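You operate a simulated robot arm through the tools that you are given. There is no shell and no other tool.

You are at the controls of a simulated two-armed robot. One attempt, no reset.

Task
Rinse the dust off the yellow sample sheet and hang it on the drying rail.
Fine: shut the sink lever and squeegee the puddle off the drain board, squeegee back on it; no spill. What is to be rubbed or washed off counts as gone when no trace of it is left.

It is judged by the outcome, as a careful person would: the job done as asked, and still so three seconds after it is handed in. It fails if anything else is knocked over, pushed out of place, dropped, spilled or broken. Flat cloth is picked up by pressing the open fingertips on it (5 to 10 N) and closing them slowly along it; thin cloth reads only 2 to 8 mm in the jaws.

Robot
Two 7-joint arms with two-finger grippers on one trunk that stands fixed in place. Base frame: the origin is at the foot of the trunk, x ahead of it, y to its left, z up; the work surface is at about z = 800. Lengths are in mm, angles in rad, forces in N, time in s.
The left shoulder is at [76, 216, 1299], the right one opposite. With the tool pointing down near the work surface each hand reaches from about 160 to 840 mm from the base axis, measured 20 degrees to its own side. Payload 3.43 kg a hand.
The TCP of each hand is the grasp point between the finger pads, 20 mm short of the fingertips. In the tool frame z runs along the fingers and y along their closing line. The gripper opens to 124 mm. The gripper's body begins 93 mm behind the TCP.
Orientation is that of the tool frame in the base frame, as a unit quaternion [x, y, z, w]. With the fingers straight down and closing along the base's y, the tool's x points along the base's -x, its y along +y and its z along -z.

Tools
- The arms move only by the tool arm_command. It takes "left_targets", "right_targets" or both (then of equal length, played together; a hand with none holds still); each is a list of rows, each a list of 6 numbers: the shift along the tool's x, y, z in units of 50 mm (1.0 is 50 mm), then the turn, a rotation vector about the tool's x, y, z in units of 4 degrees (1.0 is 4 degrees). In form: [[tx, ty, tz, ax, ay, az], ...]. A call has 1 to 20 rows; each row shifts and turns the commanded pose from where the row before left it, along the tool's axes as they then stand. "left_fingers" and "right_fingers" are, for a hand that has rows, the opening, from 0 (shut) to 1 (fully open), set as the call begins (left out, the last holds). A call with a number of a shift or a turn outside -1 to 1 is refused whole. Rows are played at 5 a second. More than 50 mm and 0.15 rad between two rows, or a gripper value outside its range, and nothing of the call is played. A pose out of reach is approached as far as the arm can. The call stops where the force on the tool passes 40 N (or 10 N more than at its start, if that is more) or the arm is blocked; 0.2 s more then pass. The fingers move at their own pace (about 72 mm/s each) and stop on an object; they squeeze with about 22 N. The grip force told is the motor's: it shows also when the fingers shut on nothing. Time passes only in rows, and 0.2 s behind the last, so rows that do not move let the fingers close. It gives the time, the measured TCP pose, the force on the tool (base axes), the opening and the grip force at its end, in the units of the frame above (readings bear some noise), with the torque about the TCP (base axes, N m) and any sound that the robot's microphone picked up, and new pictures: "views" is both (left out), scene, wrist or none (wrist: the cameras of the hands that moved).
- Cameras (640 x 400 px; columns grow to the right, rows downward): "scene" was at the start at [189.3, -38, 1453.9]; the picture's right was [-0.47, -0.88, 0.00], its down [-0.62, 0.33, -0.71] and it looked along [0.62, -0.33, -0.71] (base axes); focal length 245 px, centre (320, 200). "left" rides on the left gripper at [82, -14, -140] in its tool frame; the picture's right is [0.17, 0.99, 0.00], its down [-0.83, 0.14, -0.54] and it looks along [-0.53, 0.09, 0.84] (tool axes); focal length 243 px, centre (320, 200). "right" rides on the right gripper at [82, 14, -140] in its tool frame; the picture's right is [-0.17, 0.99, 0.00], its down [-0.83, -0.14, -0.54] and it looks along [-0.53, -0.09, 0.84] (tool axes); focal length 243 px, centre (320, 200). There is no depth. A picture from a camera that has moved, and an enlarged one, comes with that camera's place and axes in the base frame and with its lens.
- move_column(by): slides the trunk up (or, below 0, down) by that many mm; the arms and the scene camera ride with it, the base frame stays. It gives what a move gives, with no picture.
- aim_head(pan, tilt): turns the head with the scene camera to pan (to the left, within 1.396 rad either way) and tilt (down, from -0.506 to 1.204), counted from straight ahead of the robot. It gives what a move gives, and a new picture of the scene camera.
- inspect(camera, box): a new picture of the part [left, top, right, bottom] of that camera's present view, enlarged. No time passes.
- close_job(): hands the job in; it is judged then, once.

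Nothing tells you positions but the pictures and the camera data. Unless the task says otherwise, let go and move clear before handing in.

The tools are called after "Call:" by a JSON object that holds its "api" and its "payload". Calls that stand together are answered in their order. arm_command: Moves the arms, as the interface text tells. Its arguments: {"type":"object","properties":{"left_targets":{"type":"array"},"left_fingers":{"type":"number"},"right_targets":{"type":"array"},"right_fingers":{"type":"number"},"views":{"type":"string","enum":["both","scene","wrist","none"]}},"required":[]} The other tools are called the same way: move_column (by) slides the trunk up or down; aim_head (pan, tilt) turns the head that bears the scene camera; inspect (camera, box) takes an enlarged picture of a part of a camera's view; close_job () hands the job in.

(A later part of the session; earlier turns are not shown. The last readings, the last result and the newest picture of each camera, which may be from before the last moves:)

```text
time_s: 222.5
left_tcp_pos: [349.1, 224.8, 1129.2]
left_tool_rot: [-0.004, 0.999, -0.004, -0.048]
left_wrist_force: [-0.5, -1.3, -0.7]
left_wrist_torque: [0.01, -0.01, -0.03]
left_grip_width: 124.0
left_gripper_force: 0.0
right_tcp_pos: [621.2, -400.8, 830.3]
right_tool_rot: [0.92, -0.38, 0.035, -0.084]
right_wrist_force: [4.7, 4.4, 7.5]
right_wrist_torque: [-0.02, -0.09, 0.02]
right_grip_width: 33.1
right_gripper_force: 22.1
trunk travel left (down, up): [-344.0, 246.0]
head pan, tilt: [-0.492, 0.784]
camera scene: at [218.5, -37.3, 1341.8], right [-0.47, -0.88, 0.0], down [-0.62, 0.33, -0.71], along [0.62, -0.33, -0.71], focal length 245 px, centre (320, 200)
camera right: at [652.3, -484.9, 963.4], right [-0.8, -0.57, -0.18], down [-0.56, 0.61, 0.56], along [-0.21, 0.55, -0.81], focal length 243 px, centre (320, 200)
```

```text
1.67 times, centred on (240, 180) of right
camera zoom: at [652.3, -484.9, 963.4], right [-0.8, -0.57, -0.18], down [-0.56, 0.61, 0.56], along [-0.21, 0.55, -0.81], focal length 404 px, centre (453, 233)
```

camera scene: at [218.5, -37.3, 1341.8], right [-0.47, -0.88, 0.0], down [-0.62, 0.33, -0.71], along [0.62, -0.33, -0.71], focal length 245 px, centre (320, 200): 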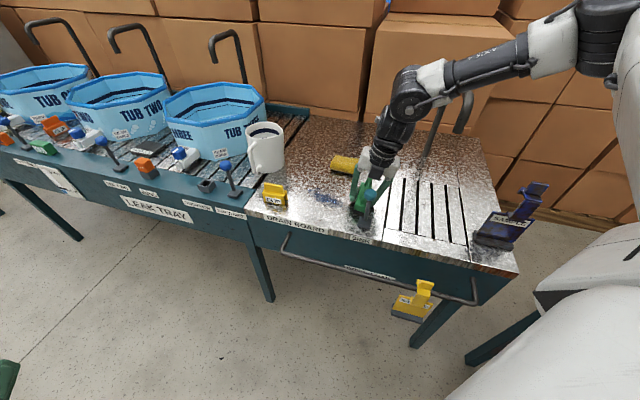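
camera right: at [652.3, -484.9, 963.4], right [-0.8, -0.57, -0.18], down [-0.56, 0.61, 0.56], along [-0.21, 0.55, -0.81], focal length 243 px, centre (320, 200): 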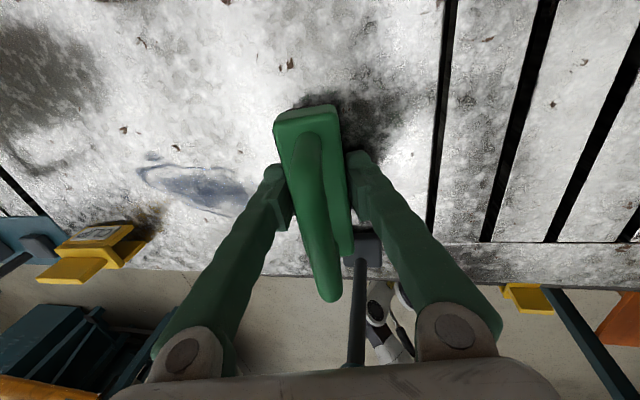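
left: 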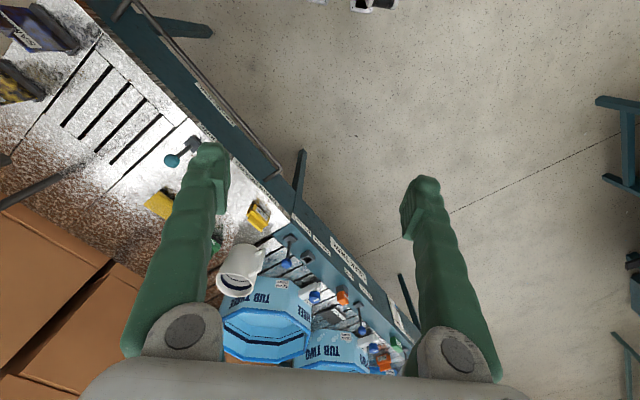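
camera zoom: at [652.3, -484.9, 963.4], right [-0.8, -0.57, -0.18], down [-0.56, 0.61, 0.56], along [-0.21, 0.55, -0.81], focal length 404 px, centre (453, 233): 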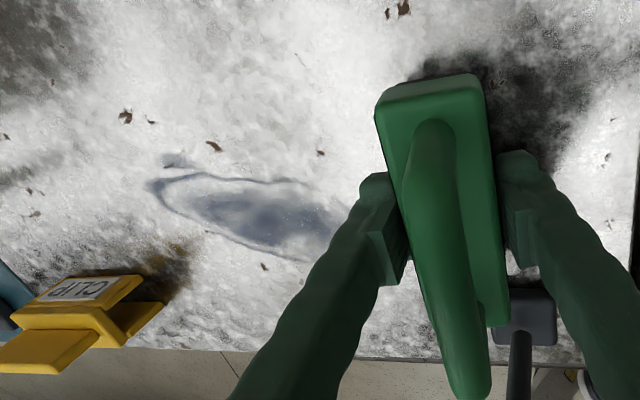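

It's fading with each pass. I'll make more strokes back and forth over it with light pressure.

Call:
{"api": "arm_command", "payload": {"right_targets": [[0, -0.236, 0.0437, 0, 0, 0], [0, -0.236, 0.0437, 0, 0, 0], [0, -0.236, 0.0437, 0, 0, 0], [0, -0.236, 0.0437, 0, 0, 0], [0, -0.236, 0.0437, 0, 0, 0], [0, -0.236, 0.0437, 0, 0, 0], [0, -0.236, 0.0437, 0, 0, 0], [0, -0.236, 0.0437, 0, 0, 0], [0, -0.236, 0.0437, 0, 0, 0], [0, -0.236, 0.0437, 0, 0, 0]], "views": "none"}}

Call:
{"api": "arm_command", "payload": {"right_targets": [[0, 0.236, -0.0437, 0, 0, 0], [0, 0.236, -0.0437, 0, 0, 0], [0, 0.236, -0.0437, 0, 0, 0], [0, 0.236, -0.0437, 0, 0, 0], [0, 0.236, -0.0437, 0, 0, 0], [0, 0.236, -0.0437, 0, 0, 0], [0, 0.236, -0.0437, 0, 0, 0], [0, 0.236, -0.0437, 0, 0, 0], [0, 0.236, -0.0437, 0, 0, 0], [0, 0.236, -0.0437, 0, 0, 0]], "views": "both"}}

Call:
{"api": "inspect", "payload": {"camera": "scene", "box": [270, 150, 390, 250]}}

Call:
{"api": "inspect", "payload": {"camera": "right", "box": [60, 60, 420, 300]}}

```text
time_s: 224.7
left_tcp_pos: [349.5, 223.4, 1129.3]
left_tool_rot: [-0.004, 0.999, -0.004, -0.047]
left_wrist_force: [0.4, -0.1, -0.1]
left_wrist_torque: [-0.02, 0.01, 0.02]
left_grip_width: 124.0
left_gripper_force: 0.1
right_tcp_pos: [707.1, -314.3, 829.2]
right_tool_rot: [0.921, -0.38, 0.034, -0.084]
right_wrist_force: [0.4, 0.7, -2.4]
right_wrist_torque: [0.0, 0.0, 0.04]
right_grip_width: 32.9
right_gripper_force: 22.1
trunk travel left (down, up): [-344.0, 246.0]
head pan, tilt: [-0.492, 0.784]
```

```text
time_s: 226.9
left_tcp_pos: [348.7, 224.3, 1129.4]
left_tool_rot: [-0.004, 0.999, -0.003, -0.047]
left_wrist_force: [0.3, -0.6, 0.0]
left_wrist_torque: [0.02, 0.02, 0.01]
left_grip_width: 124.1
left_gripper_force: 0.1
right_tcp_pos: [622.3, -399.4, 829.8]
right_tool_rot: [0.921, -0.379, 0.035, -0.084]
right_wrist_force: [0.3, -0.7, -1.5]
right_wrist_torque: [0.02, -0.04, 0.03]
right_grip_width: 32.9
right_gripper_force: 21.9
trunk travel left (down, up): [-344.0, 246.0]
head pan, tilt: [-0.492, 0.784]
camera scene: at [218.6, -38.2, 1341.8], right [-0.47, -0.88, 0.0], down [-0.62, 0.33, -0.71], along [0.62, -0.33, -0.71], focal length 245 px, centre (320, 200)
camera right: at [652.5, -484.5, 963.9], right [-0.8, -0.57, -0.18], down [-0.56, 0.61, 0.56], along [-0.21, 0.55, -0.81], focal length 243 px, centre (320, 200)
```

scene: 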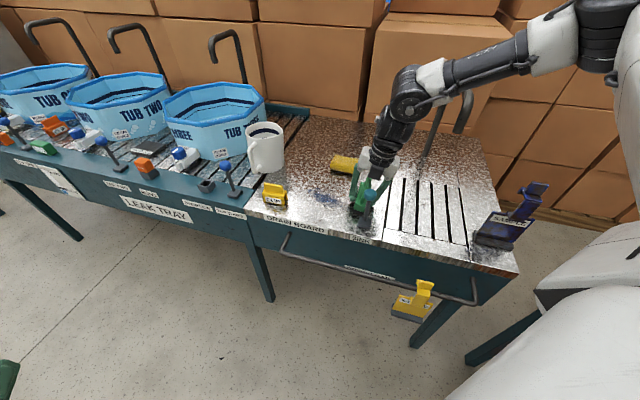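
right: 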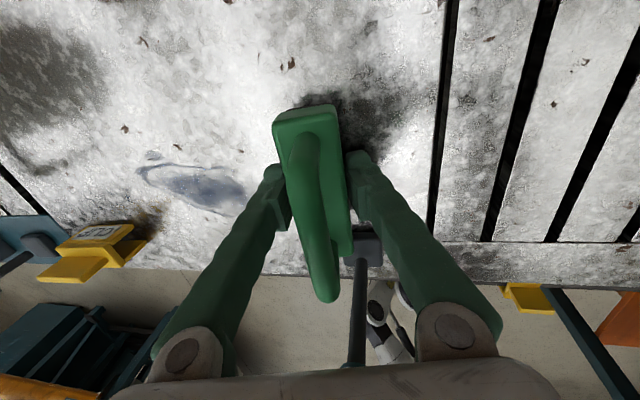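

```text
4.00 times, centred on (330, 200) of scene
camera zoom: at [218.6, -38.2, 1341.8], right [-0.47, -0.88, 0.0], down [-0.62, 0.33, -0.71], along [0.62, -0.33, -0.71], focal length 980 px, centre (280, 200)
```

zoom: 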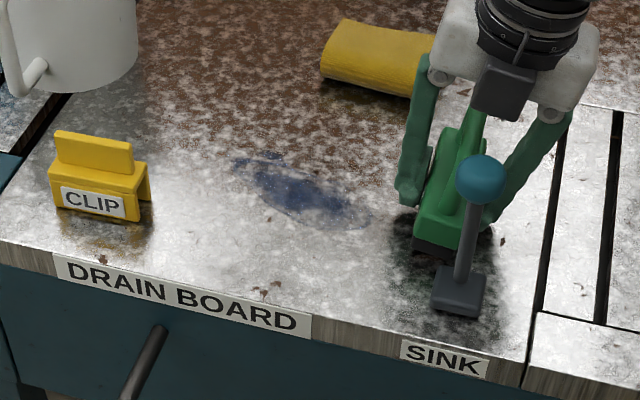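

```text
1.67 times, centred on (240, 180) of right
camera zoom: at [652.5, -484.5, 963.9], right [-0.8, -0.57, -0.18], down [-0.56, 0.61, 0.56], along [-0.21, 0.55, -0.81], focal length 404 px, centre (453, 233)
```

zoom: 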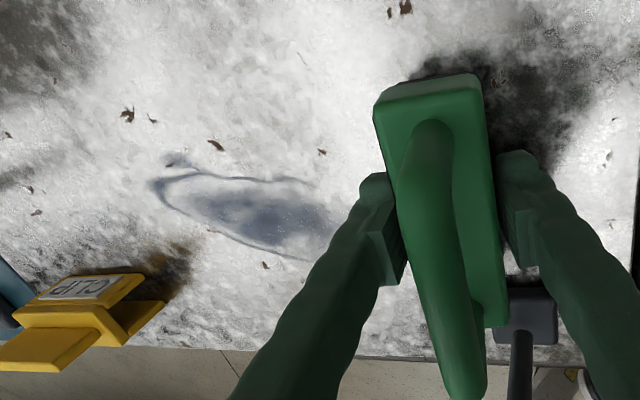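

Still fading, but the contact was light on that pass. I'll press a little more and repeat.

Call:
{"api": "arm_command", "payload": {"right_targets": [[0, -0.236, 0.0437, 0, 0, 0], [0, -0.23, 0.083, 0, 0, 0], [0, -0.236, 0.0437, 0, 0, 0], [0, -0.236, 0.0437, 0, 0, 0], [0, -0.236, 0.0437, 0, 0, 0], [0, -0.236, 0.0437, 0, 0, 0], [0, -0.236, 0.0437, 0, 0, 0], [0, -0.236, 0.0437, 0, 0, 0], [0, -0.236, 0.0437, 0, 0, 0], [0, -0.236, 0.0437, 0, 0, 0], [0, -0.236, 0.0437, 0, 0, 0]], "views": "none"}}

Call:
{"api": "arm_command", "payload": {"right_targets": [[0, 0.236, -0.0437, 0, 0, 0], [0, 0.236, -0.0437, 0, 0, 0], [0, 0.236, -0.0437, 0, 0, 0], [0, 0.236, -0.0437, 0, 0, 0], [0, 0.236, -0.0437, 0, 0, 0], [0, 0.236, -0.0437, 0, 0, 0], [0, 0.236, -0.0437, 0, 0, 0], [0, 0.236, -0.0437, 0, 0, 0], [0, 0.236, -0.0437, 0, 0, 0], [0, 0.236, -0.0437, 0, 0, 0]], "views": "scene"}}

Call:
{"api": "inspect", "payload": {"camera": "scene", "box": [270, 150, 390, 250]}}

Call:
{"api": "inspect", "payload": {"camera": "right", "box": [60, 60, 420, 300]}}

```text
time_s: 229.3
left_tcp_pos: [349.8, 224.3, 1128.6]
left_tool_rot: [-0.004, 0.999, -0.003, -0.046]
left_wrist_force: [0.6, -0.4, 0.1]
left_wrist_torque: [0.0, -0.02, 0.02]
left_grip_width: 124.2
left_gripper_force: 0.1
right_tcp_pos: [714.9, -305.1, 829.3]
right_tool_rot: [0.921, -0.379, 0.035, -0.086]
right_wrist_force: [-3.5, -0.1, 3.3]
right_wrist_torque: [-0.08, 0.06, -0.13]
right_grip_width: 33.0
right_gripper_force: 21.9
trunk travel left (down, up): [-344.0, 246.0]
head pan, tilt: [-0.492, 0.784]
```

```text
time_s: 231.5
left_tcp_pos: [348.9, 224.3, 1128.9]
left_tool_rot: [-0.004, 0.999, -0.004, -0.047]
left_wrist_force: [0.1, -0.8, 0.2]
left_wrist_torque: [0.04, -0.03, -0.01]
left_grip_width: 124.1
left_gripper_force: 0.0
right_tcp_pos: [630.5, -390.9, 828.7]
right_tool_rot: [0.92, -0.381, 0.035, -0.085]
right_wrist_force: [4.3, 3.8, 7.6]
right_wrist_torque: [-0.02, -0.07, -0.01]
right_grip_width: 32.7
right_gripper_force: 22.3
trunk travel left (down, up): [-344.0, 246.0]
head pan, tilt: [-0.492, 0.784]
camera scene: at [218.5, -37.3, 1341.9], right [-0.47, -0.88, 0.0], down [-0.62, 0.33, -0.71], along [0.62, -0.33, -0.71], focal length 245 px, centre (320, 200)
```

scene: 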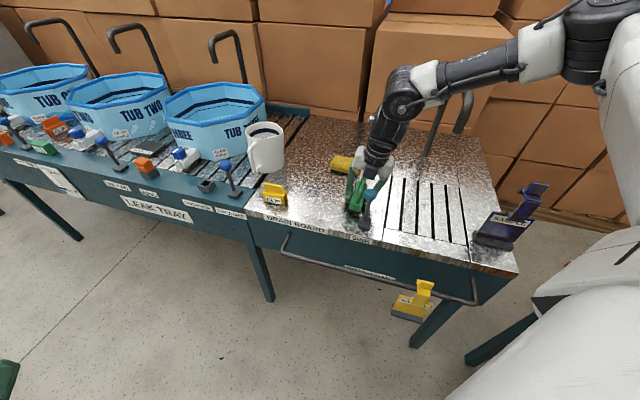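

```text
4.00 times, centred on (330, 200) of scene
camera zoom: at [218.5, -37.3, 1341.9], right [-0.47, -0.88, 0.0], down [-0.62, 0.33, -0.71], along [0.62, -0.33, -0.71], focal length 980 px, centre (280, 200)
```

zoom: 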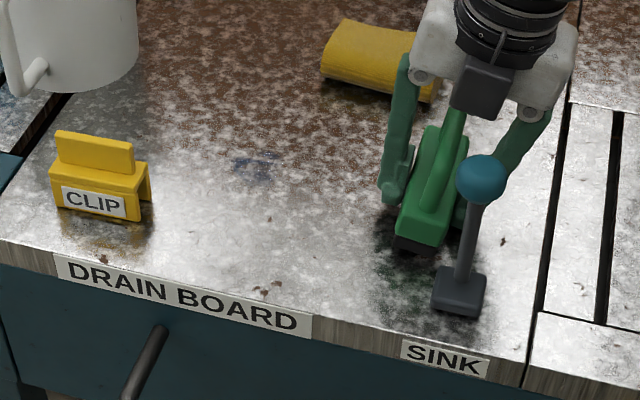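

```text
1.67 times, centred on (240, 180) of right
camera zoom: at [661.6, -474.5, 962.2], right [-0.8, -0.57, -0.18], down [-0.56, 0.61, 0.56], along [-0.21, 0.55, -0.81], focal length 404 px, centre (453, 233)
```

zoom: 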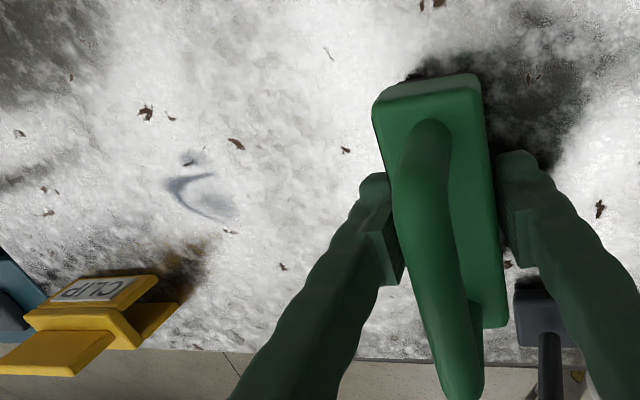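

The puddle is wiped everywhere except its far end (u≈285–337, v≈720–755). I'll lower the trunk a bit more and use slightly more tilt to reach that part.

Call:
{"api": "arm_command", "payload": {"right_targets": [[0, -0.088, -0.49, 0, 0, 0], [0, -0.13, -0.74, 0, 0, 0], [0, -0.13, -0.74, 0, 0, 0], [0, 0, 0, 0, 0, 0]], "views": "none"}}

Call:
{"api": "move_column", "payload": {"by": -75}}

Call:
{"api": "arm_command", "payload": {"right_targets": [[0, -0.8, 0.15, 0, 0, 0], [0, 0, 0, 1, 0, 0], [0, 0, 0, 1, 0, 0], [0.3, -0.55, 0.18, 0, 0, 0], [0, -0.55, 0.18, 0, 0, 0], [0, -0.55, 0.18, 0, 0, 0], [0, -0.55, 0.18, 0, 0, 0], [0, -0.3, 0.1, 0, 0, 0], [0, 0, 0, 0, 0, 0]], "views": "both"}}

Call:
{"api": "inspect", "payload": {"camera": "scene", "box": [250, 140, 390, 250]}}

```text
time_s: 232.5
left_tcp_pos: [349.2, 223.1, 1129.3]
left_tool_rot: [-0.004, 0.999, -0.002, -0.047]
left_wrist_force: [0.3, -0.5, 0.4]
left_wrist_torque: [0.02, 0.01, 0.03]
left_grip_width: 123.9
left_gripper_force: 0.0
right_tcp_pos: [631.3, -390.8, 926.3]
right_tool_rot: [0.92, -0.38, 0.033, -0.085]
right_wrist_force: [-0.5, -0.2, -1.6]
right_wrist_torque: [0.0, 0.01, 0.0]
right_grip_width: 32.9
right_gripper_force: 22.1
trunk travel left (down, up): [-344.0, 246.0]
head pan, tilt: [-0.492, 0.784]
```

```text
time_s: 233.6
left_tcp_pos: [355.2, 224.5, 1044.1]
left_tool_rot: [-0.005, 0.998, -0.004, -0.069]
left_wrist_force: [0.1, 0.2, -0.2]
left_wrist_torque: [0.03, 0.04, 0.03]
left_grip_width: 124.0
left_gripper_force: 0.0
right_tcp_pos: [628.8, -392.0, 852.4]
right_tool_rot: [0.92, -0.381, 0.035, -0.084]
right_wrist_force: [0.0, -0.3, -1.5]
right_wrist_torque: [0.01, 0.0, 0.01]
right_grip_width: 32.7
right_gripper_force: 22.5
trunk travel left (down, up): [-269.0, 321.0]
head pan, tilt: [-0.492, 0.784]
```

```text
time_s: 235.6
left_tcp_pos: [356.6, 223.8, 1043.8]
left_tool_rot: [-0.004, 0.998, -0.005, -0.069]
left_wrist_force: [0.2, 0.3, 0.0]
left_wrist_torque: [0.04, -0.05, -0.01]
left_grip_width: 124.0
left_gripper_force: 0.0
right_tcp_pos: [760.6, -280.8, 853.6]
right_tool_rot: [0.912, -0.376, 0.061, -0.149]
right_wrist_force: [0.8, 0.0, -2.7]
right_wrist_torque: [0.0, -0.02, -0.05]
right_grip_width: 32.9
right_gripper_force: 22.3
trunk travel left (down, up): [-269.0, 321.0]
head pan, tilt: [-0.492, 0.784]
camera scene: at [238.3, -37.9, 1266.7], right [-0.47, -0.88, 0.0], down [-0.62, 0.33, -0.71], along [0.62, -0.33, -0.71], focal length 245 px, centre (320, 200)
camera right: at [778.5, -378.0, 980.3], right [-0.78, -0.55, -0.31], down [-0.62, 0.56, 0.56], along [-0.13, 0.62, -0.77], focal length 243 px, centre (320, 200)
```

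scene: 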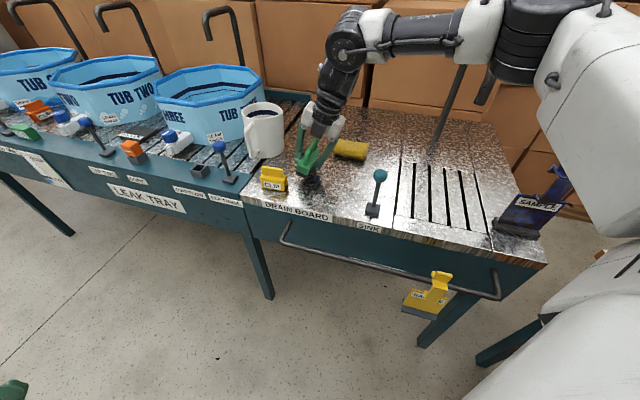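
right: 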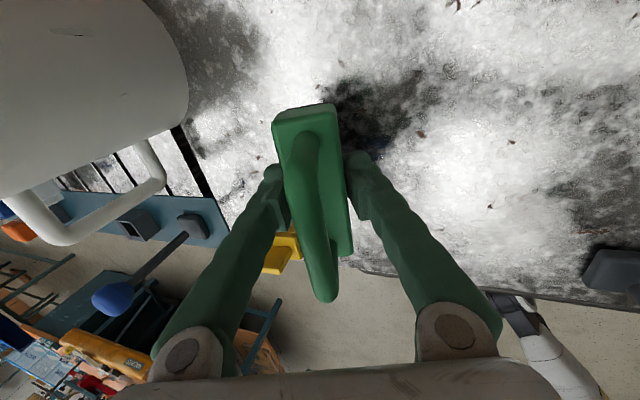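

```text
3.64 times, centred on (320, 195) of scene
camera zoom: at [238.3, -37.9, 1266.7], right [-0.47, -0.88, 0.0], down [-0.62, 0.33, -0.71], along [0.62, -0.33, -0.71], focal length 891 px, centre (320, 218)
```

zoom: 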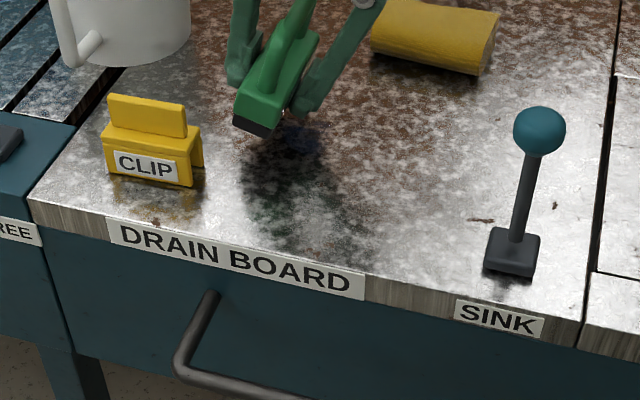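

It reaches now. A bit further and slightly more upright, then lower and sweep.

Call:
{"api": "arm_command", "payload": {"right_targets": [[0, -0.19, 0.063, 0, 0, 0], [0, -0.1, 0.03, -0.5, 0, 0], [0, 0, 0, -0.5, 0, 0], [0, 0, 0, 0, 0, 0]], "views": "none"}}

Call:
{"api": "arm_command", "payload": {"right_targets": [[0, 0.05, 0.2, 0, 0, 0], [0, 0.05, 0.18, 0, 0, 0], [0, 0, 0, 0, 0, 0]], "views": "none"}}

```text
time_s: 236.6
left_tcp_pos: [356.0, 222.9, 1043.2]
left_tool_rot: [-0.005, 0.998, -0.005, -0.068]
left_wrist_force: [-0.6, 0.7, 0.4]
left_wrist_torque: [0.01, 0.01, 0.01]
left_grip_width: 123.8
left_gripper_force: 0.1
right_tcp_pos: [748.5, -291.8, 850.0]
right_tool_rot: [0.917, -0.379, 0.048, -0.116]
right_wrist_force: [0.1, -0.4, -1.0]
right_wrist_torque: [-0.03, -0.03, 0.02]
right_grip_width: 33.0
right_gripper_force: 21.5
right hand out of reach, approached as far as the arm can: row 1, 2, 3
trunk travel left (down, up): [-269.0, 321.0]
head pan, tilt: [-0.492, 0.784]
```

```text
time_s: 237.4
left_tcp_pos: [356.4, 223.2, 1045.3]
left_tool_rot: [-0.004, 0.998, -0.004, -0.069]
left_wrist_force: [-0.5, 0.3, -0.1]
left_wrist_torque: [0.03, 0.05, 0.01]
left_grip_width: 123.8
left_gripper_force: 0.1
right_tcp_pos: [749.3, -291.8, 829.0]
right_tool_rot: [0.917, -0.379, 0.048, -0.117]
right_wrist_force: [-0.6, -0.3, -1.3]
right_wrist_torque: [0.0, 0.01, 0.01]
right_grip_width: 32.8
right_gripper_force: 22.2
trunk travel left (down, up): [-269.0, 321.0]
head pan, tilt: [-0.492, 0.784]
```

Call:
{"api": "arm_command", "payload": {"right_targets": [[0, -0.06, -0.22, 0, 0, 0], [0, 0, 0, 0.8, 0, 0], [0, 0, 0, 0.8, 0, 0], [0, 0, 0, 0.6, 0, 0], [0, -0.22, 0.09, 0, 0, 0], [0, -0.22, 0.09, 0, 0, 0], [0, 0, 0, 0, 0, 0]], "views": "none"}}

Call:
{"api": "arm_command", "payload": {"right_targets": [[0, 0.04, 0.09, 0, 0, 0], [0, 0.04, 0.08, 0, 0, 0], [0, 0, 0, 0, 0, 0]], "views": "none"}}

```text
time_s: 239.0
left_tcp_pos: [355.4, 224.3, 1044.3]
left_tool_rot: [-0.006, 0.998, -0.005, -0.069]
left_wrist_force: [0.5, 0.1, 0.3]
left_wrist_torque: [0.01, -0.02, -0.01]
left_grip_width: 124.1
left_gripper_force: 0.0
right_tcp_pos: [767.9, -275.5, 843.8]
right_tool_rot: [0.905, -0.374, 0.077, -0.187]
right_wrist_force: [0.4, -1.0, -1.1]
right_wrist_torque: [0.02, -0.03, -0.01]
right_grip_width: 32.9
right_gripper_force: 21.7
trunk travel left (down, up): [-269.0, 321.0]
head pan, tilt: [-0.492, 0.784]
```

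```text
time_s: 239.8
left_tcp_pos: [355.1, 222.9, 1043.4]
left_tool_rot: [-0.005, 0.998, -0.004, -0.069]
left_wrist_force: [-0.2, 0.6, 0.1]
left_wrist_torque: [-0.01, -0.04, 0.02]
left_grip_width: 123.8
left_gripper_force: 0.1
right_tcp_pos: [767.3, -274.6, 833.8]
right_tool_rot: [0.905, -0.374, 0.078, -0.187]
right_wrist_force: [-0.3, -0.2, -0.8]
right_wrist_torque: [0.02, -0.01, 0.0]
right_grip_width: 33.1
right_gripper_force: 22.1
trunk travel left (down, up): [-269.0, 321.0]
head pan, tilt: [-0.492, 0.784]
```

Call:
{"api": "arm_command", "payload": {"right_targets": [[0, 0.024, 0.055, 0, 0, 0], [0, 0, 0, 0, 0, 0]], "views": "none"}}

Call:
{"api": "arm_command", "payload": {"right_targets": [[0, 0.016, 0.037, 0, 0, 0], [0, 0, 0, 0, 0, 0]], "views": "none"}}

```text
time_s: 240.4
left_tcp_pos: [356.9, 223.1, 1043.6]
left_tool_rot: [-0.004, 0.998, -0.004, -0.069]
left_wrist_force: [-0.4, 0.1, 0.3]
left_wrist_torque: [-0.01, 0.01, 0.01]
left_grip_width: 124.0
left_gripper_force: 0.0
right_tcp_pos: [766.7, -275.1, 831.4]
right_tool_rot: [0.905, -0.375, 0.077, -0.187]
right_wrist_force: [1.1, -0.7, 1.0]
right_wrist_torque: [-0.01, 0.0, 0.03]
right_grip_width: 33.1
right_gripper_force: 21.9
trunk travel left (down, up): [-269.0, 321.0]
head pan, tilt: [-0.492, 0.784]
```

```text
time_s: 241.0
left_tcp_pos: [356.0, 223.3, 1042.9]
left_tool_rot: [-0.004, 0.998, -0.004, -0.068]
left_wrist_force: [0.1, 1.5, 0.2]
left_wrist_torque: [0.03, -0.02, 0.0]
left_grip_width: 124.0
left_gripper_force: 0.0
right_tcp_pos: [766.5, -274.8, 830.5]
right_tool_rot: [0.905, -0.374, 0.079, -0.188]
right_wrist_force: [1.1, -2.1, 11.8]
right_wrist_torque: [-0.03, 0.11, -0.07]
right_grip_width: 32.9
right_gripper_force: 22.0
trunk travel left (down, up): [-269.0, 321.0]
head pan, tilt: [-0.492, 0.784]
```

Call:
{"api": "arm_command", "payload": {"right_targets": [[0, 0.147, -0.062, 0, 0, 0], [0, 0.147, -0.062, 0, 0, 0], [0, 0.148, -0.06, 0, 0, 0], [0, 0.148, -0.06, 0, 0, 0], [0, 0.148, -0.06, 0, 0, 0], [0, 0.148, -0.06, 0, 0, 0], [0, 0.148, -0.06, 0, 0, 0], [0, 0.148, -0.06, 0, 0, 0]], "views": "none"}}

Call:
{"api": "inspect", "payload": {"camera": "scene", "box": [250, 140, 390, 250]}}

Call:
{"api": "inspect", "payload": {"camera": "right", "box": [100, 40, 500, 300]}}

```text
time_s: 242.8
left_tcp_pos: [356.0, 224.9, 1043.8]
left_tool_rot: [-0.004, 0.998, -0.005, -0.069]
left_wrist_force: [0.0, 0.3, -0.8]
left_wrist_torque: [0.01, 0.0, 0.01]
left_grip_width: 123.8
left_gripper_force: 0.0
right_tcp_pos: [722.0, -316.7, 830.4]
right_tool_rot: [0.905, -0.372, 0.079, -0.191]
right_wrist_force: [11.7, 12.0, 23.5]
right_wrist_torque: [0.29, -0.26, -0.02]
right_grip_width: 33.2
right_gripper_force: 21.6
trunk travel left (down, up): [-269.0, 321.0]
head pan, tilt: [-0.492, 0.784]
```

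```text
3.64 times, centred on (320, 195) of scene
camera zoom: at [237.5, -35.8, 1267.0], right [-0.47, -0.88, 0.0], down [-0.62, 0.33, -0.71], along [0.62, -0.34, -0.7], focal length 891 px, centre (320, 218)
```

zoom: 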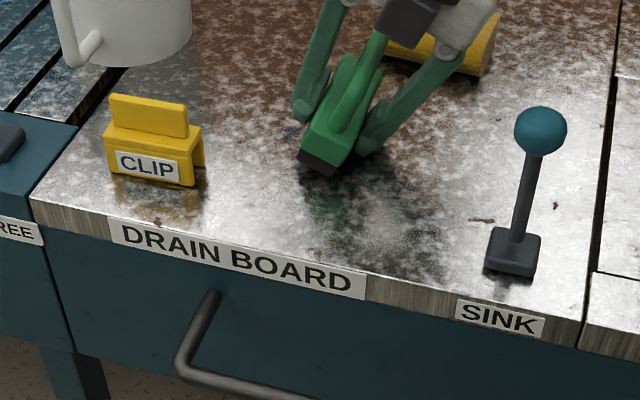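

```text
1.54 times, centred on (300, 170) of right
camera zoom: at [731.4, -421.9, 951.9], right [-0.75, -0.53, -0.4], down [-0.65, 0.52, 0.55], along [-0.08, 0.67, -0.74], focal length 373 px, centre (351, 246)
```

zoom: 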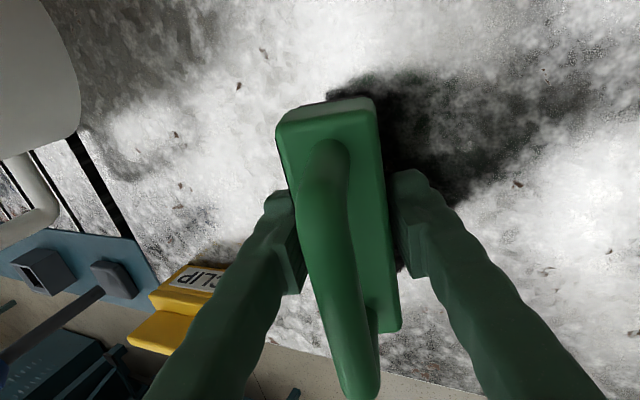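

Lifting and moving aside to see what remains.

Call:
{"api": "arm_command", "payload": {"right_targets": [[0, -0.2, -0.45, 0, 0, 0], [0, -0.1, -0.25, -1, 0, 0], [0, 0.6, -0.2, -1, 0, 0], [0, 0.8, -0.2, -1, 0, 0], [0, 0.8, -0.15, -1, 0, 0], [0, 0, 0, 0, 0, 0]], "views": "both"}}

Call:
{"api": "inspect", "payload": {"camera": "scene", "box": [260, 150, 360, 230]}}

Call:
{"api": "inspect", "payload": {"camera": "right", "box": [60, 60, 380, 280]}}

```text
time_s: 244.2
left_tcp_pos: [356.6, 223.2, 1043.1]
left_tool_rot: [-0.005, 0.998, -0.004, -0.07]
left_wrist_force: [-0.2, -0.7, 0.4]
left_wrist_torque: [-0.03, 0.0, 0.0]
left_grip_width: 124.1
left_gripper_force: 0.0
right_tcp_pos: [642.5, -399.2, 863.0]
right_tool_rot: [0.923, -0.381, 0.023, -0.057]
right_wrist_force: [0.1, 0.1, -2.3]
right_wrist_torque: [-0.04, -0.03, -0.01]
right_grip_width: 33.0
right_gripper_force: 22.3
trunk travel left (down, up): [-269.0, 321.0]
head pan, tilt: [-0.492, 0.784]
camera scene: at [238.9, -37.9, 1266.6], right [-0.47, -0.88, 0.0], down [-0.62, 0.33, -0.71], along [0.62, -0.33, -0.71], focal length 245 px, centre (320, 200)
camera right: at [679.4, -479.0, 999.6], right [-0.81, -0.58, -0.12], down [-0.54, 0.64, 0.55], along [-0.24, 0.51, -0.82], focal length 243 px, centre (320, 200)
```

scene: 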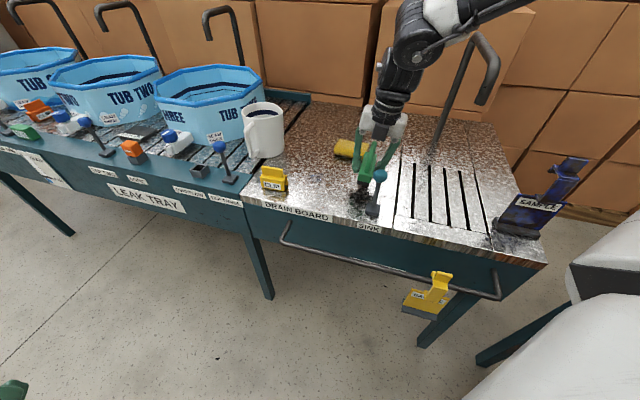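
right: 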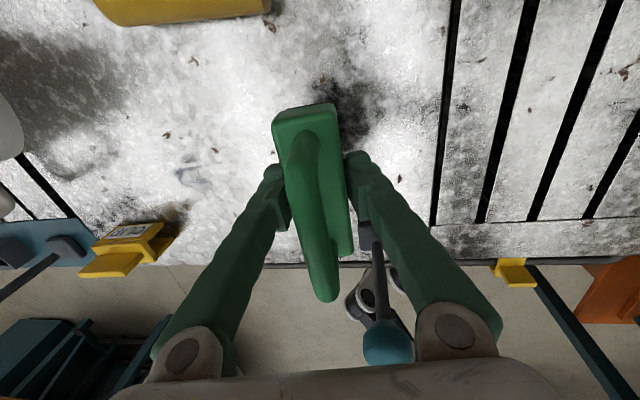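

```text
5.00 times, centred on (310, 190) of scene
camera zoom: at [238.9, -37.9, 1266.6], right [-0.47, -0.88, 0.0], down [-0.62, 0.33, -0.71], along [0.62, -0.33, -0.71], focal length 1225 px, centre (370, 250)
```

zoom: 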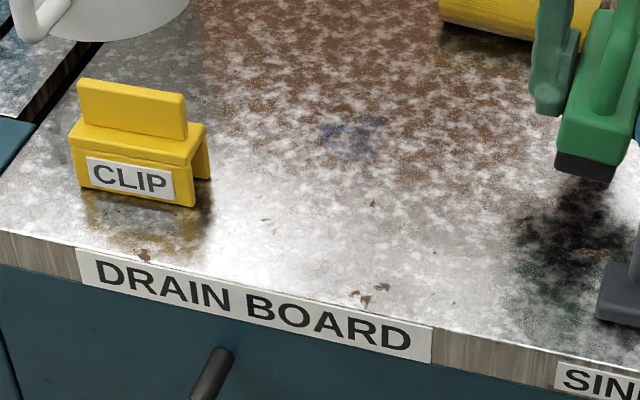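

```text
1.82 times, centred on (220, 170) of right
camera zoom: at [679.4, -479.0, 999.6], right [-0.81, -0.58, -0.12], down [-0.54, 0.64, 0.55], along [-0.24, 0.51, -0.82], focal length 441 px, centre (502, 254)
```

zoom: 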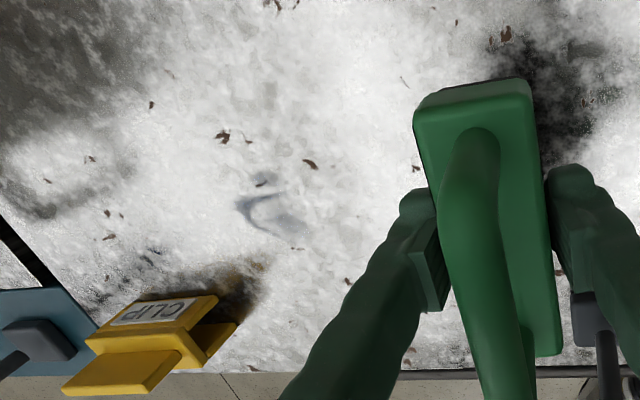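

A faint remnant is left at u≈300–337. I'll go back out with the 23° tilt and repeat the strokes there.

Call:
{"api": "arm_command", "payload": {"right_targets": [[0, -0.85, 0.104, 1, 0, 0], [0, -0.85, 0.165, 1, 0, 0], [0, -0.85, 0.228, 1, 0, 0], [0, -0.85, 0.293, 1, 0, 0], [0, -0.02, 0.01, 0.2, 0, 0], [0, 0, 0, 0, 0, 0]], "views": "none"}}

```text
time_s: 245.6
left_tcp_pos: [357.3, 222.8, 1043.8]
left_tool_rot: [-0.005, 0.998, -0.005, -0.069]
left_wrist_force: [-0.1, -0.4, -0.2]
left_wrist_torque: [0.02, 0.01, 0.01]
left_grip_width: 123.9
left_gripper_force: 0.0
right_tcp_pos: [765.4, -276.7, 864.5]
right_tool_rot: [0.904, -0.374, 0.079, -0.194]
right_wrist_force: [0.8, -0.4, -1.6]
right_wrist_torque: [-0.01, 0.01, -0.01]
right_grip_width: 33.3
right_gripper_force: 22.0
trunk travel left (down, up): [-269.0, 321.0]
head pan, tilt: [-0.492, 0.784]
```

Call:
{"api": "arm_command", "payload": {"right_targets": [[0, 0.12, 0.28, 0, 0, 0], [0, 0.12, 0.28, 0, 0, 0], [0, 0.02, 0.045, 0, 0, 0], [0, 0, 0, 0, 0, 0]], "views": "none"}}

Call:
{"api": "arm_command", "payload": {"right_targets": [[0, 0.02, 0.045, 0, 0, 0], [0, 0, 0, 0, 0, 0]], "views": "none"}}

```text
time_s: 246.6
left_tcp_pos: [356.6, 223.2, 1044.4]
left_tool_rot: [-0.005, 0.998, -0.005, -0.069]
left_wrist_force: [-0.7, 0.1, -0.9]
left_wrist_torque: [-0.02, 0.02, 0.02]
left_grip_width: 124.1
left_gripper_force: 0.0
right_tcp_pos: [765.6, -274.8, 831.7]
right_tool_rot: [0.904, -0.374, 0.08, -0.193]
right_wrist_force: [-0.5, 0.8, -1.0]
right_wrist_torque: [0.0, 0.0, -0.01]
right_grip_width: 32.9
right_gripper_force: 21.8
trunk travel left (down, up): [-269.0, 321.0]
head pan, tilt: [-0.492, 0.784]
```

```text
time_s: 247.2
left_tcp_pos: [355.9, 222.4, 1042.4]
left_tool_rot: [-0.005, 0.998, -0.005, -0.069]
left_wrist_force: [0.1, 1.3, 0.3]
left_wrist_torque: [0.02, -0.03, -0.02]
left_grip_width: 123.9
left_gripper_force: 0.0
right_tcp_pos: [766.3, -275.6, 830.7]
right_tool_rot: [0.904, -0.373, 0.08, -0.195]
right_wrist_force: [-2.6, -0.9, 6.6]
right_wrist_torque: [-0.07, 0.13, 0.04]
right_grip_width: 33.0
right_gripper_force: 22.5
trunk travel left (down, up): [-269.0, 321.0]
head pan, tilt: [-0.492, 0.784]
```

Call:
{"api": "arm_command", "payload": {"right_targets": [[0, 0.146, -0.064, 0, 0, 0], [0, 0.146, -0.064, 0, 0, 0], [0, 0.146, -0.064, 0, 0, 0], [0, 0.146, -0.064, 0, 0, 0], [0, 0.146, -0.064, 0, 0, 0], [0, 0.146, -0.064, 0, 0, 0], [0, 0.146, -0.064, 0, 0, 0], [0, -0.146, 0.064, 0, 0, 0], [0, -0.146, 0.064, 0, 0, 0], [0, -0.146, 0.064, 0, 0, 0], [0, -0.146, 0.064, 0, 0, 0], [0, -0.146, 0.064, 0, 0, 0], [0, -0.146, 0.064, 0, 0, 0], [0, -0.146, 0.064, 0, 0, 0]], "views": "none"}}

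Call:
{"api": "arm_command", "payload": {"right_targets": [[0, 0.146, -0.062, 0, 0, 0], [0, 0.146, -0.064, 0, 0, 0], [0, 0.146, -0.064, 0, 0, 0], [0, 0.146, -0.064, 0, 0, 0], [0, 0.146, -0.064, 0, 0, 0], [0, 0.146, -0.064, 0, 0, 0], [0, 0.146, -0.064, 0, 0, 0]], "views": "none"}}

Call:
{"api": "arm_command", "payload": {"right_targets": [[0, -0.2, -0.45, 0, 0, 0], [0, -0.1, -0.25, -1, 0, 0], [0, 0.6, -0.2, -1, 0, 0], [0, 0.8, -0.2, -1, 0, 0], [0, 0.8, -0.15, -1, 0, 0], [0, 0, 0, 0, 0, 0]], "views": "both"}}

Call:
{"api": "inspect", "payload": {"camera": "scene", "box": [260, 150, 360, 230]}}

Call:
{"api": "inspect", "payload": {"camera": "right", "box": [60, 60, 380, 280]}}

```text
time_s: 250.2
left_tcp_pos: [356.5, 221.8, 1043.6]
left_tool_rot: [-0.004, 0.998, -0.005, -0.068]
left_wrist_force: [0.3, -0.5, 0.4]
left_wrist_torque: [0.03, 0.02, -0.01]
left_grip_width: 124.1
left_gripper_force: 0.1
right_tcp_pos: [767.0, -275.5, 828.7]
right_tool_rot: [0.904, -0.373, 0.079, -0.193]
right_wrist_force: [0.1, -0.6, -2.0]
right_wrist_torque: [0.01, -0.02, -0.01]
right_grip_width: 33.3
right_gripper_force: 21.7
trunk travel left (down, up): [-269.0, 321.0]
head pan, tilt: [-0.492, 0.784]
```

```text
time_s: 251.8
left_tcp_pos: [356.6, 223.6, 1042.8]
left_tool_rot: [-0.005, 0.998, -0.005, -0.069]
left_wrist_force: [0.0, -0.4, 0.3]
left_wrist_torque: [0.0, 0.0, -0.01]
left_grip_width: 123.8
left_gripper_force: 0.0
right_tcp_pos: [726.3, -315.1, 828.7]
right_tool_rot: [0.904, -0.373, 0.08, -0.193]
right_wrist_force: [0.3, -1.2, -2.0]
right_wrist_torque: [0.05, 0.0, -0.01]
right_grip_width: 33.3
right_gripper_force: 22.2
trunk travel left (down, up): [-269.0, 321.0]
head pan, tilt: [-0.492, 0.784]
```

```text
time_s: 253.2
left_tcp_pos: [357.0, 223.4, 1044.8]
left_tool_rot: [-0.005, 0.998, -0.005, -0.069]
left_wrist_force: [-0.1, 0.8, 0.2]
left_wrist_torque: [-0.05, 0.0, -0.02]
left_grip_width: 123.6
left_gripper_force: 0.1
right_tcp_pos: [645.5, -395.1, 863.0]
right_tool_rot: [0.921, -0.382, 0.026, -0.065]
right_wrist_force: [0.1, -0.4, -1.6]
right_wrist_torque: [-0.02, 0.02, 0.01]
right_grip_width: 33.4
right_gripper_force: 21.7
trunk travel left (down, up): [-269.0, 321.0]
head pan, tilt: [-0.492, 0.784]
camera scene: at [238.8, -37.9, 1266.6], right [-0.47, -0.88, 0.0], down [-0.62, 0.33, -0.71], along [0.62, -0.33, -0.71], focal length 245 px, centre (320, 200)
camera right: at [680.1, -475.0, 998.5], right [-0.81, -0.58, -0.14], down [-0.54, 0.63, 0.55], along [-0.23, 0.52, -0.82], focal length 243 px, centre (320, 200)
```

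scene: 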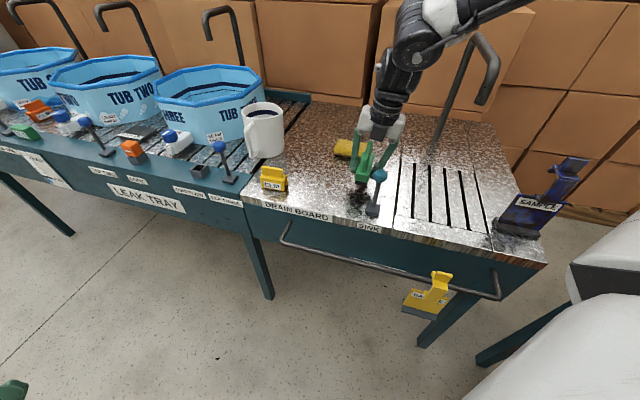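
right: 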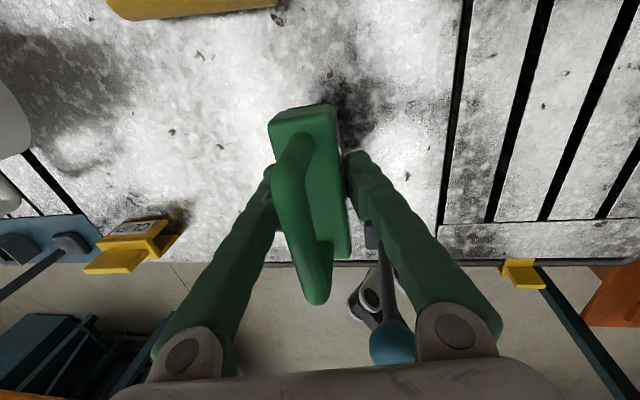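

```text
5.00 times, centred on (310, 190) of scene
camera zoom: at [238.8, -37.9, 1266.6], right [-0.47, -0.88, 0.0], down [-0.62, 0.33, -0.71], along [0.62, -0.33, -0.71], focal length 1225 px, centre (370, 250)
```

zoom: 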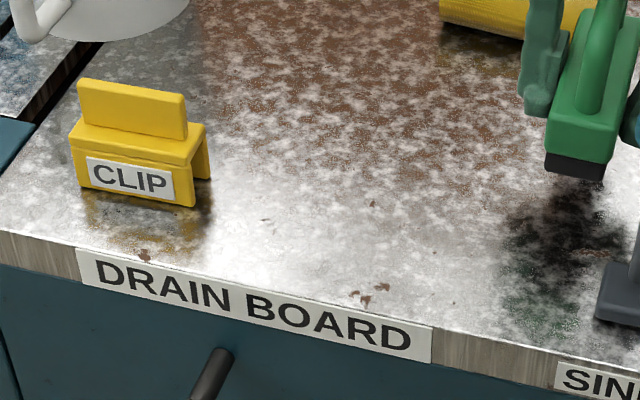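

```text
1.82 times, centred on (220, 170) of right
camera zoom: at [680.1, -475.0, 998.5], right [-0.81, -0.58, -0.14], down [-0.54, 0.63, 0.55], along [-0.23, 0.52, -0.82], focal length 441 px, centre (502, 254)
```

zoom: 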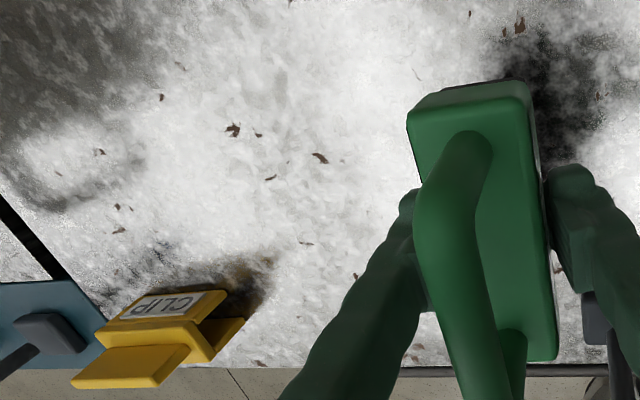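

No trace of the puddle remains, and the clip, sponge, mug and lever are in place. Now I'll set the squeegee down upright here on the drain board.

Call:
{"api": "arm_command", "payload": {"right_targets": [[0, 0.04, 0.28, 0, 0, 0], [0, 0.04, 0.28, 0, 0, 0], [0, 0.01, 0.06, 0, 0, 0], [0, 0, 0, 0, 0, 0]], "views": "none"}}

Call:
{"api": "arm_command", "payload": {"right_targets": [[0, 0.006, 0.04, 0, 0, 0], [0, 0, 0, 0, 0, 0]], "views": "wrist"}}

Call:
{"api": "inspect", "payload": {"camera": "scene", "box": [330, 130, 410, 220]}}

```text
time_s: 254.2
left_tcp_pos: [355.7, 221.8, 1043.9]
left_tool_rot: [-0.004, 0.998, -0.005, -0.069]
left_wrist_force: [-0.4, -0.5, 1.4]
left_wrist_torque: [0.0, 0.01, 0.03]
left_grip_width: 123.8
left_gripper_force: 0.0
right_tcp_pos: [645.7, -394.3, 831.8]
right_tool_rot: [0.922, -0.38, 0.027, -0.065]
right_wrist_force: [0.8, -0.8, -1.5]
right_wrist_torque: [-0.03, 0.01, 0.0]
right_grip_width: 33.1
right_gripper_force: 22.1
trunk travel left (down, up): [-269.0, 321.0]
head pan, tilt: [-0.492, 0.784]
```

```text
time_s: 254.8
left_tcp_pos: [355.5, 222.3, 1044.0]
left_tool_rot: [-0.004, 0.998, -0.005, -0.069]
left_wrist_force: [0.6, 0.2, 0.1]
left_wrist_torque: [0.02, -0.05, -0.01]
left_grip_width: 124.0
left_gripper_force: 0.0
right_tcp_pos: [646.0, -396.0, 828.6]
right_tool_rot: [0.922, -0.381, 0.027, -0.065]
right_wrist_force: [0.3, 0.3, -1.8]
right_wrist_torque: [-0.05, -0.01, 0.0]
right_grip_width: 33.5
right_gripper_force: 22.1
trunk travel left (down, up): [-269.0, 321.0]
head pan, tilt: [-0.492, 0.784]
camera right: at [680.4, -475.7, 965.0], right [-0.81, -0.58, -0.14], down [-0.54, 0.63, 0.55], along [-0.23, 0.52, -0.82], focal length 243 px, centre (320, 200)
```

right: 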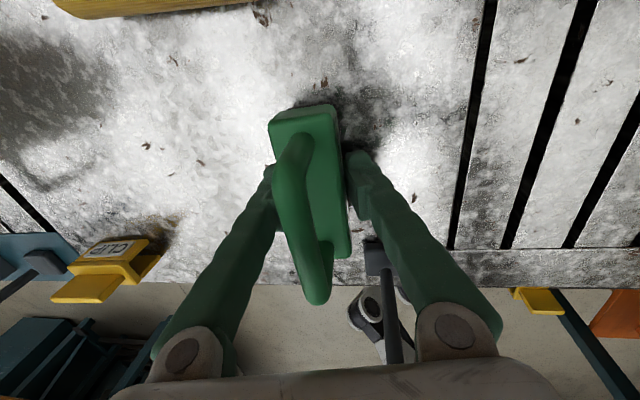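

```text
4.44 times, centred on (370, 175) of scene
camera zoom: at [238.5, -38.0, 1266.7], right [-0.47, -0.88, 0.0], down [-0.62, 0.33, -0.71], along [0.62, -0.33, -0.71], focal length 1088 px, centre (98, 311)
```

zoom: 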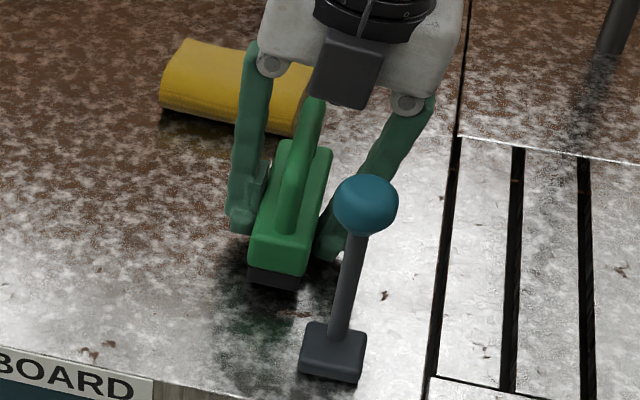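

Call:
{"api": "arm_command", "payload": {"right_targets": [[0, 0.006, 0.05, 0, 0, 0], [0, 0, 0, 0, 0, 0]], "views": "none"}}

Call:
{"api": "arm_command", "payload": {"right_targets": [[0, 0.006, 0.05, 0, 0, 0], [0, 0, 0, 0, 0, 0]], "views": "none"}}

```text
time_s: 255.4
left_tcp_pos: [357.2, 223.1, 1045.4]
left_tool_rot: [-0.005, 0.998, -0.005, -0.069]
left_wrist_force: [0.9, -0.3, -0.2]
left_wrist_torque: [-0.02, 0.0, 0.02]
left_grip_width: 124.1
left_gripper_force: 0.0
right_tcp_pos: [644.7, -396.4, 827.7]
right_tool_rot: [0.922, -0.381, 0.027, -0.066]
right_wrist_force: [0.1, 0.7, -2.3]
right_wrist_torque: [-0.02, -0.02, 0.04]
right_grip_width: 33.3
right_gripper_force: 21.8
trunk travel left (down, up): [-269.0, 321.0]
head pan, tilt: [-0.492, 0.784]
```

```text
time_s: 256.0
left_tcp_pos: [356.4, 223.2, 1043.7]
left_tool_rot: [-0.005, 0.998, -0.005, -0.069]
left_wrist_force: [-0.1, -0.1, -1.5]
left_wrist_torque: [0.02, 0.01, 0.0]
left_grip_width: 124.0
left_gripper_force: 0.0
right_tcp_pos: [645.9, -395.7, 825.0]
right_tool_rot: [0.922, -0.381, 0.027, -0.065]
right_wrist_force: [-0.8, -0.8, 4.4]
right_wrist_torque: [0.01, 0.25, 0.04]
right_grip_width: 33.2
right_gripper_force: 22.1
trunk travel left (down, up): [-269.0, 321.0]
head pan, tilt: [-0.492, 0.784]
```

Contact. Pressing slightly to seat it, then releasing.

Call:
{"api": "arm_command", "payload": {"right_targets": [[0, 0.002, 0.025, 0, 0, 0], [0, 0, 0, 0, 0, 0]], "views": "none"}}

Call:
{"api": "arm_command", "payload": {"right_targets": [[0, 0, 0, 0, 0, 0], [0, 0, 0, 0, 0, 0], [0, 0, 0, 0, 0, 0], [0, 0, 0, 0, 0, 0]], "right_fingers": 0.5, "views": "wrist"}}

Call:
{"api": "inspect", "payload": {"camera": "scene", "box": [330, 130, 410, 220]}}

Call:
{"api": "inspect", "payload": {"camera": "right", "box": [220, 60, 440, 300]}}

```text
time_s: 256.6
left_tcp_pos: [355.4, 223.6, 1044.2]
left_tool_rot: [-0.005, 0.998, -0.005, -0.068]
left_wrist_force: [0.0, 0.3, 1.0]
left_wrist_torque: [0.01, 0.02, -0.01]
left_grip_width: 124.0
left_gripper_force: 0.1
right_tcp_pos: [646.2, -397.0, 825.1]
right_tool_rot: [0.922, -0.38, 0.029, -0.064]
right_wrist_force: [0.6, -3.9, 17.0]
right_wrist_torque: [-0.17, 0.34, -0.01]
right_grip_width: 33.1
right_gripper_force: 21.8
trunk travel left (down, up): [-269.0, 321.0]
head pan, tilt: [-0.492, 0.784]
```

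```text
time_s: 257.6
left_tcp_pos: [356.2, 224.1, 1042.7]
left_tool_rot: [-0.005, 0.998, -0.005, -0.069]
left_wrist_force: [0.5, 0.3, -0.3]
left_wrist_torque: [-0.04, -0.03, -0.04]
left_grip_width: 124.5
left_gripper_force: 0.0
right_tcp_pos: [646.9, -394.5, 824.9]
right_tool_rot: [0.922, -0.38, 0.029, -0.065]
right_wrist_force: [7.7, 9.2, 13.4]
right_wrist_torque: [-0.06, 0.11, -0.07]
right_grip_width: 53.6
right_gripper_force: 0.2
trunk travel left (down, up): [-269.0, 321.0]
head pan, tilt: [-0.492, 0.784]
camera right: at [680.4, -474.4, 960.1], right [-0.81, -0.58, -0.14], down [-0.55, 0.63, 0.55], along [-0.23, 0.52, -0.82], focal length 243 px, centre (320, 200)
```

right: 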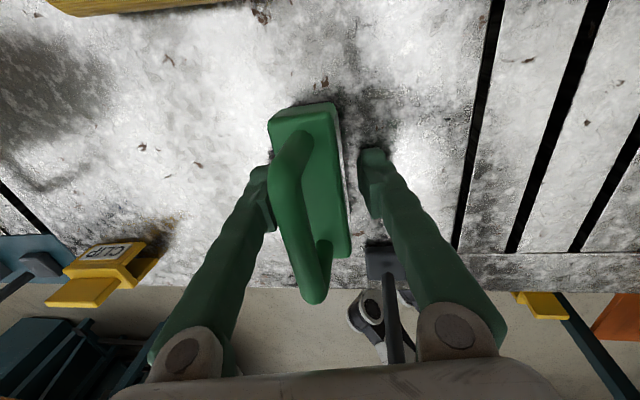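

```text
4.44 times, centred on (370, 175) of scene
camera zoom: at [237.8, -36.4, 1266.9], right [-0.47, -0.88, 0.0], down [-0.62, 0.33, -0.71], along [0.62, -0.34, -0.71], focal length 1088 px, centre (98, 311)
```

zoom: 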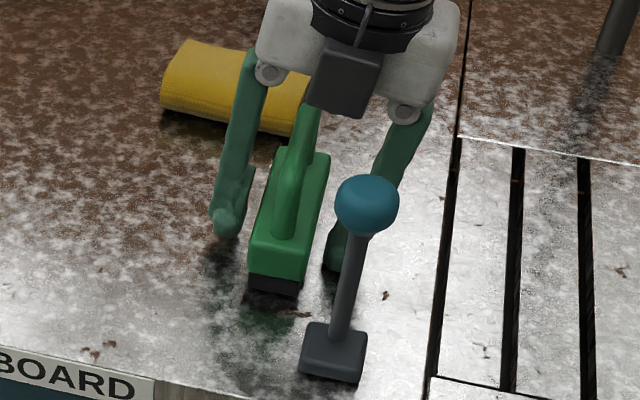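

```text
1.67 times, centred on (330, 180) of right
camera zoom: at [680.4, -474.4, 960.1], right [-0.81, -0.58, -0.14], down [-0.55, 0.63, 0.55], along [-0.23, 0.52, -0.82], focal length 404 px, centre (303, 233)
```

zoom: 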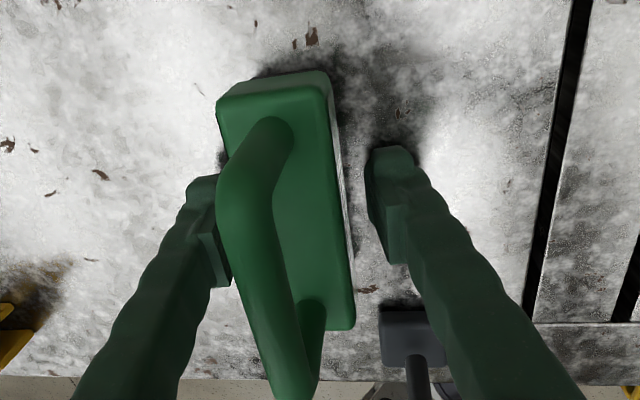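

A fingertip touches the board as it opens. I'll raise slightly, then shift so both fingers are clear and lift out.

Call:
{"api": "arm_command", "payload": {"right_targets": [[0, -0.01, -0.08, 0, 0, 0], [0, -0.01, -0.06, 0, 0, 0], [0, 0, 0, 0, 0, 0]], "views": "wrist"}}

Call:
{"api": "inspect", "payload": {"camera": "right", "box": [220, 60, 440, 300]}}

Call:
{"api": "inspect", "payload": {"camera": "scene", "box": [330, 130, 410, 220]}}

```text
time_s: 258.4
left_tcp_pos: [357.3, 223.1, 1044.4]
left_tool_rot: [-0.005, 0.998, -0.004, -0.069]
left_wrist_force: [-0.7, 0.1, -0.8]
left_wrist_torque: [0.0, 0.02, 0.0]
left_grip_width: 124.3
left_gripper_force: 0.1
right_tcp_pos: [646.1, -396.3, 831.1]
right_tool_rot: [0.922, -0.381, 0.026, -0.066]
right_wrist_force: [0.5, 0.6, 0.5]
right_wrist_torque: [0.01, 0.04, 0.0]
right_grip_width: 61.8
right_gripper_force: 0.1
trunk travel left (down, up): [-269.0, 321.0]
head pan, tilt: [-0.492, 0.784]
camera right: at [680.4, -476.4, 965.5], right [-0.81, -0.57, -0.14], down [-0.54, 0.63, 0.55], along [-0.23, 0.52, -0.82], focal length 243 px, centre (320, 200)
```

right: 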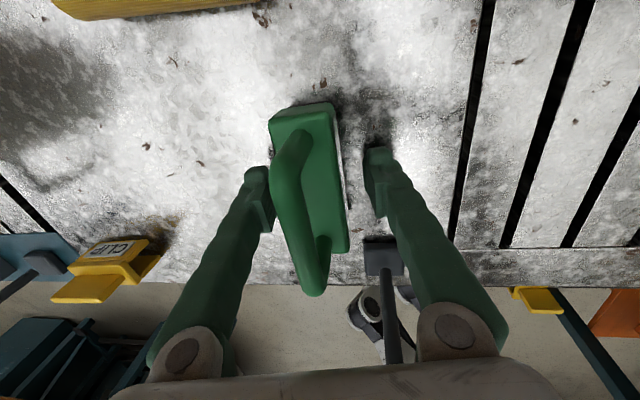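

```text
1.67 times, centred on (330, 180) of right
camera zoom: at [680.4, -476.4, 965.5], right [-0.81, -0.57, -0.14], down [-0.54, 0.63, 0.55], along [-0.23, 0.52, -0.82], focal length 404 px, centre (303, 233)
```

zoom: 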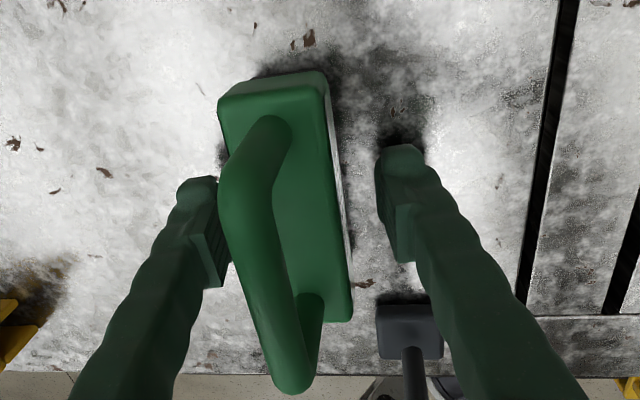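

```text
4.44 times, centred on (370, 175) of scene
camera zoom: at [238.5, -38.2, 1266.6], right [-0.47, -0.88, 0.0], down [-0.62, 0.33, -0.71], along [0.62, -0.33, -0.71], focal length 1088 px, centre (98, 311)
```

zoom: 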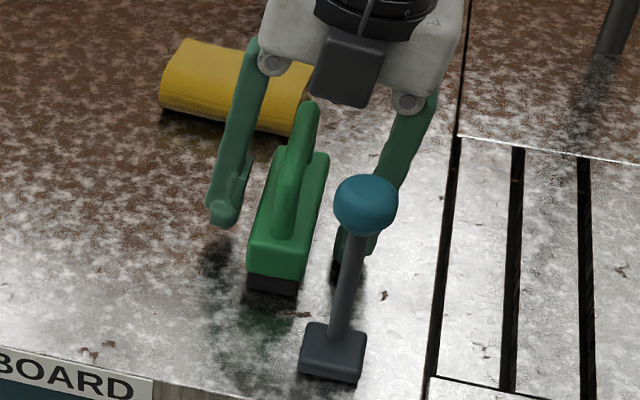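

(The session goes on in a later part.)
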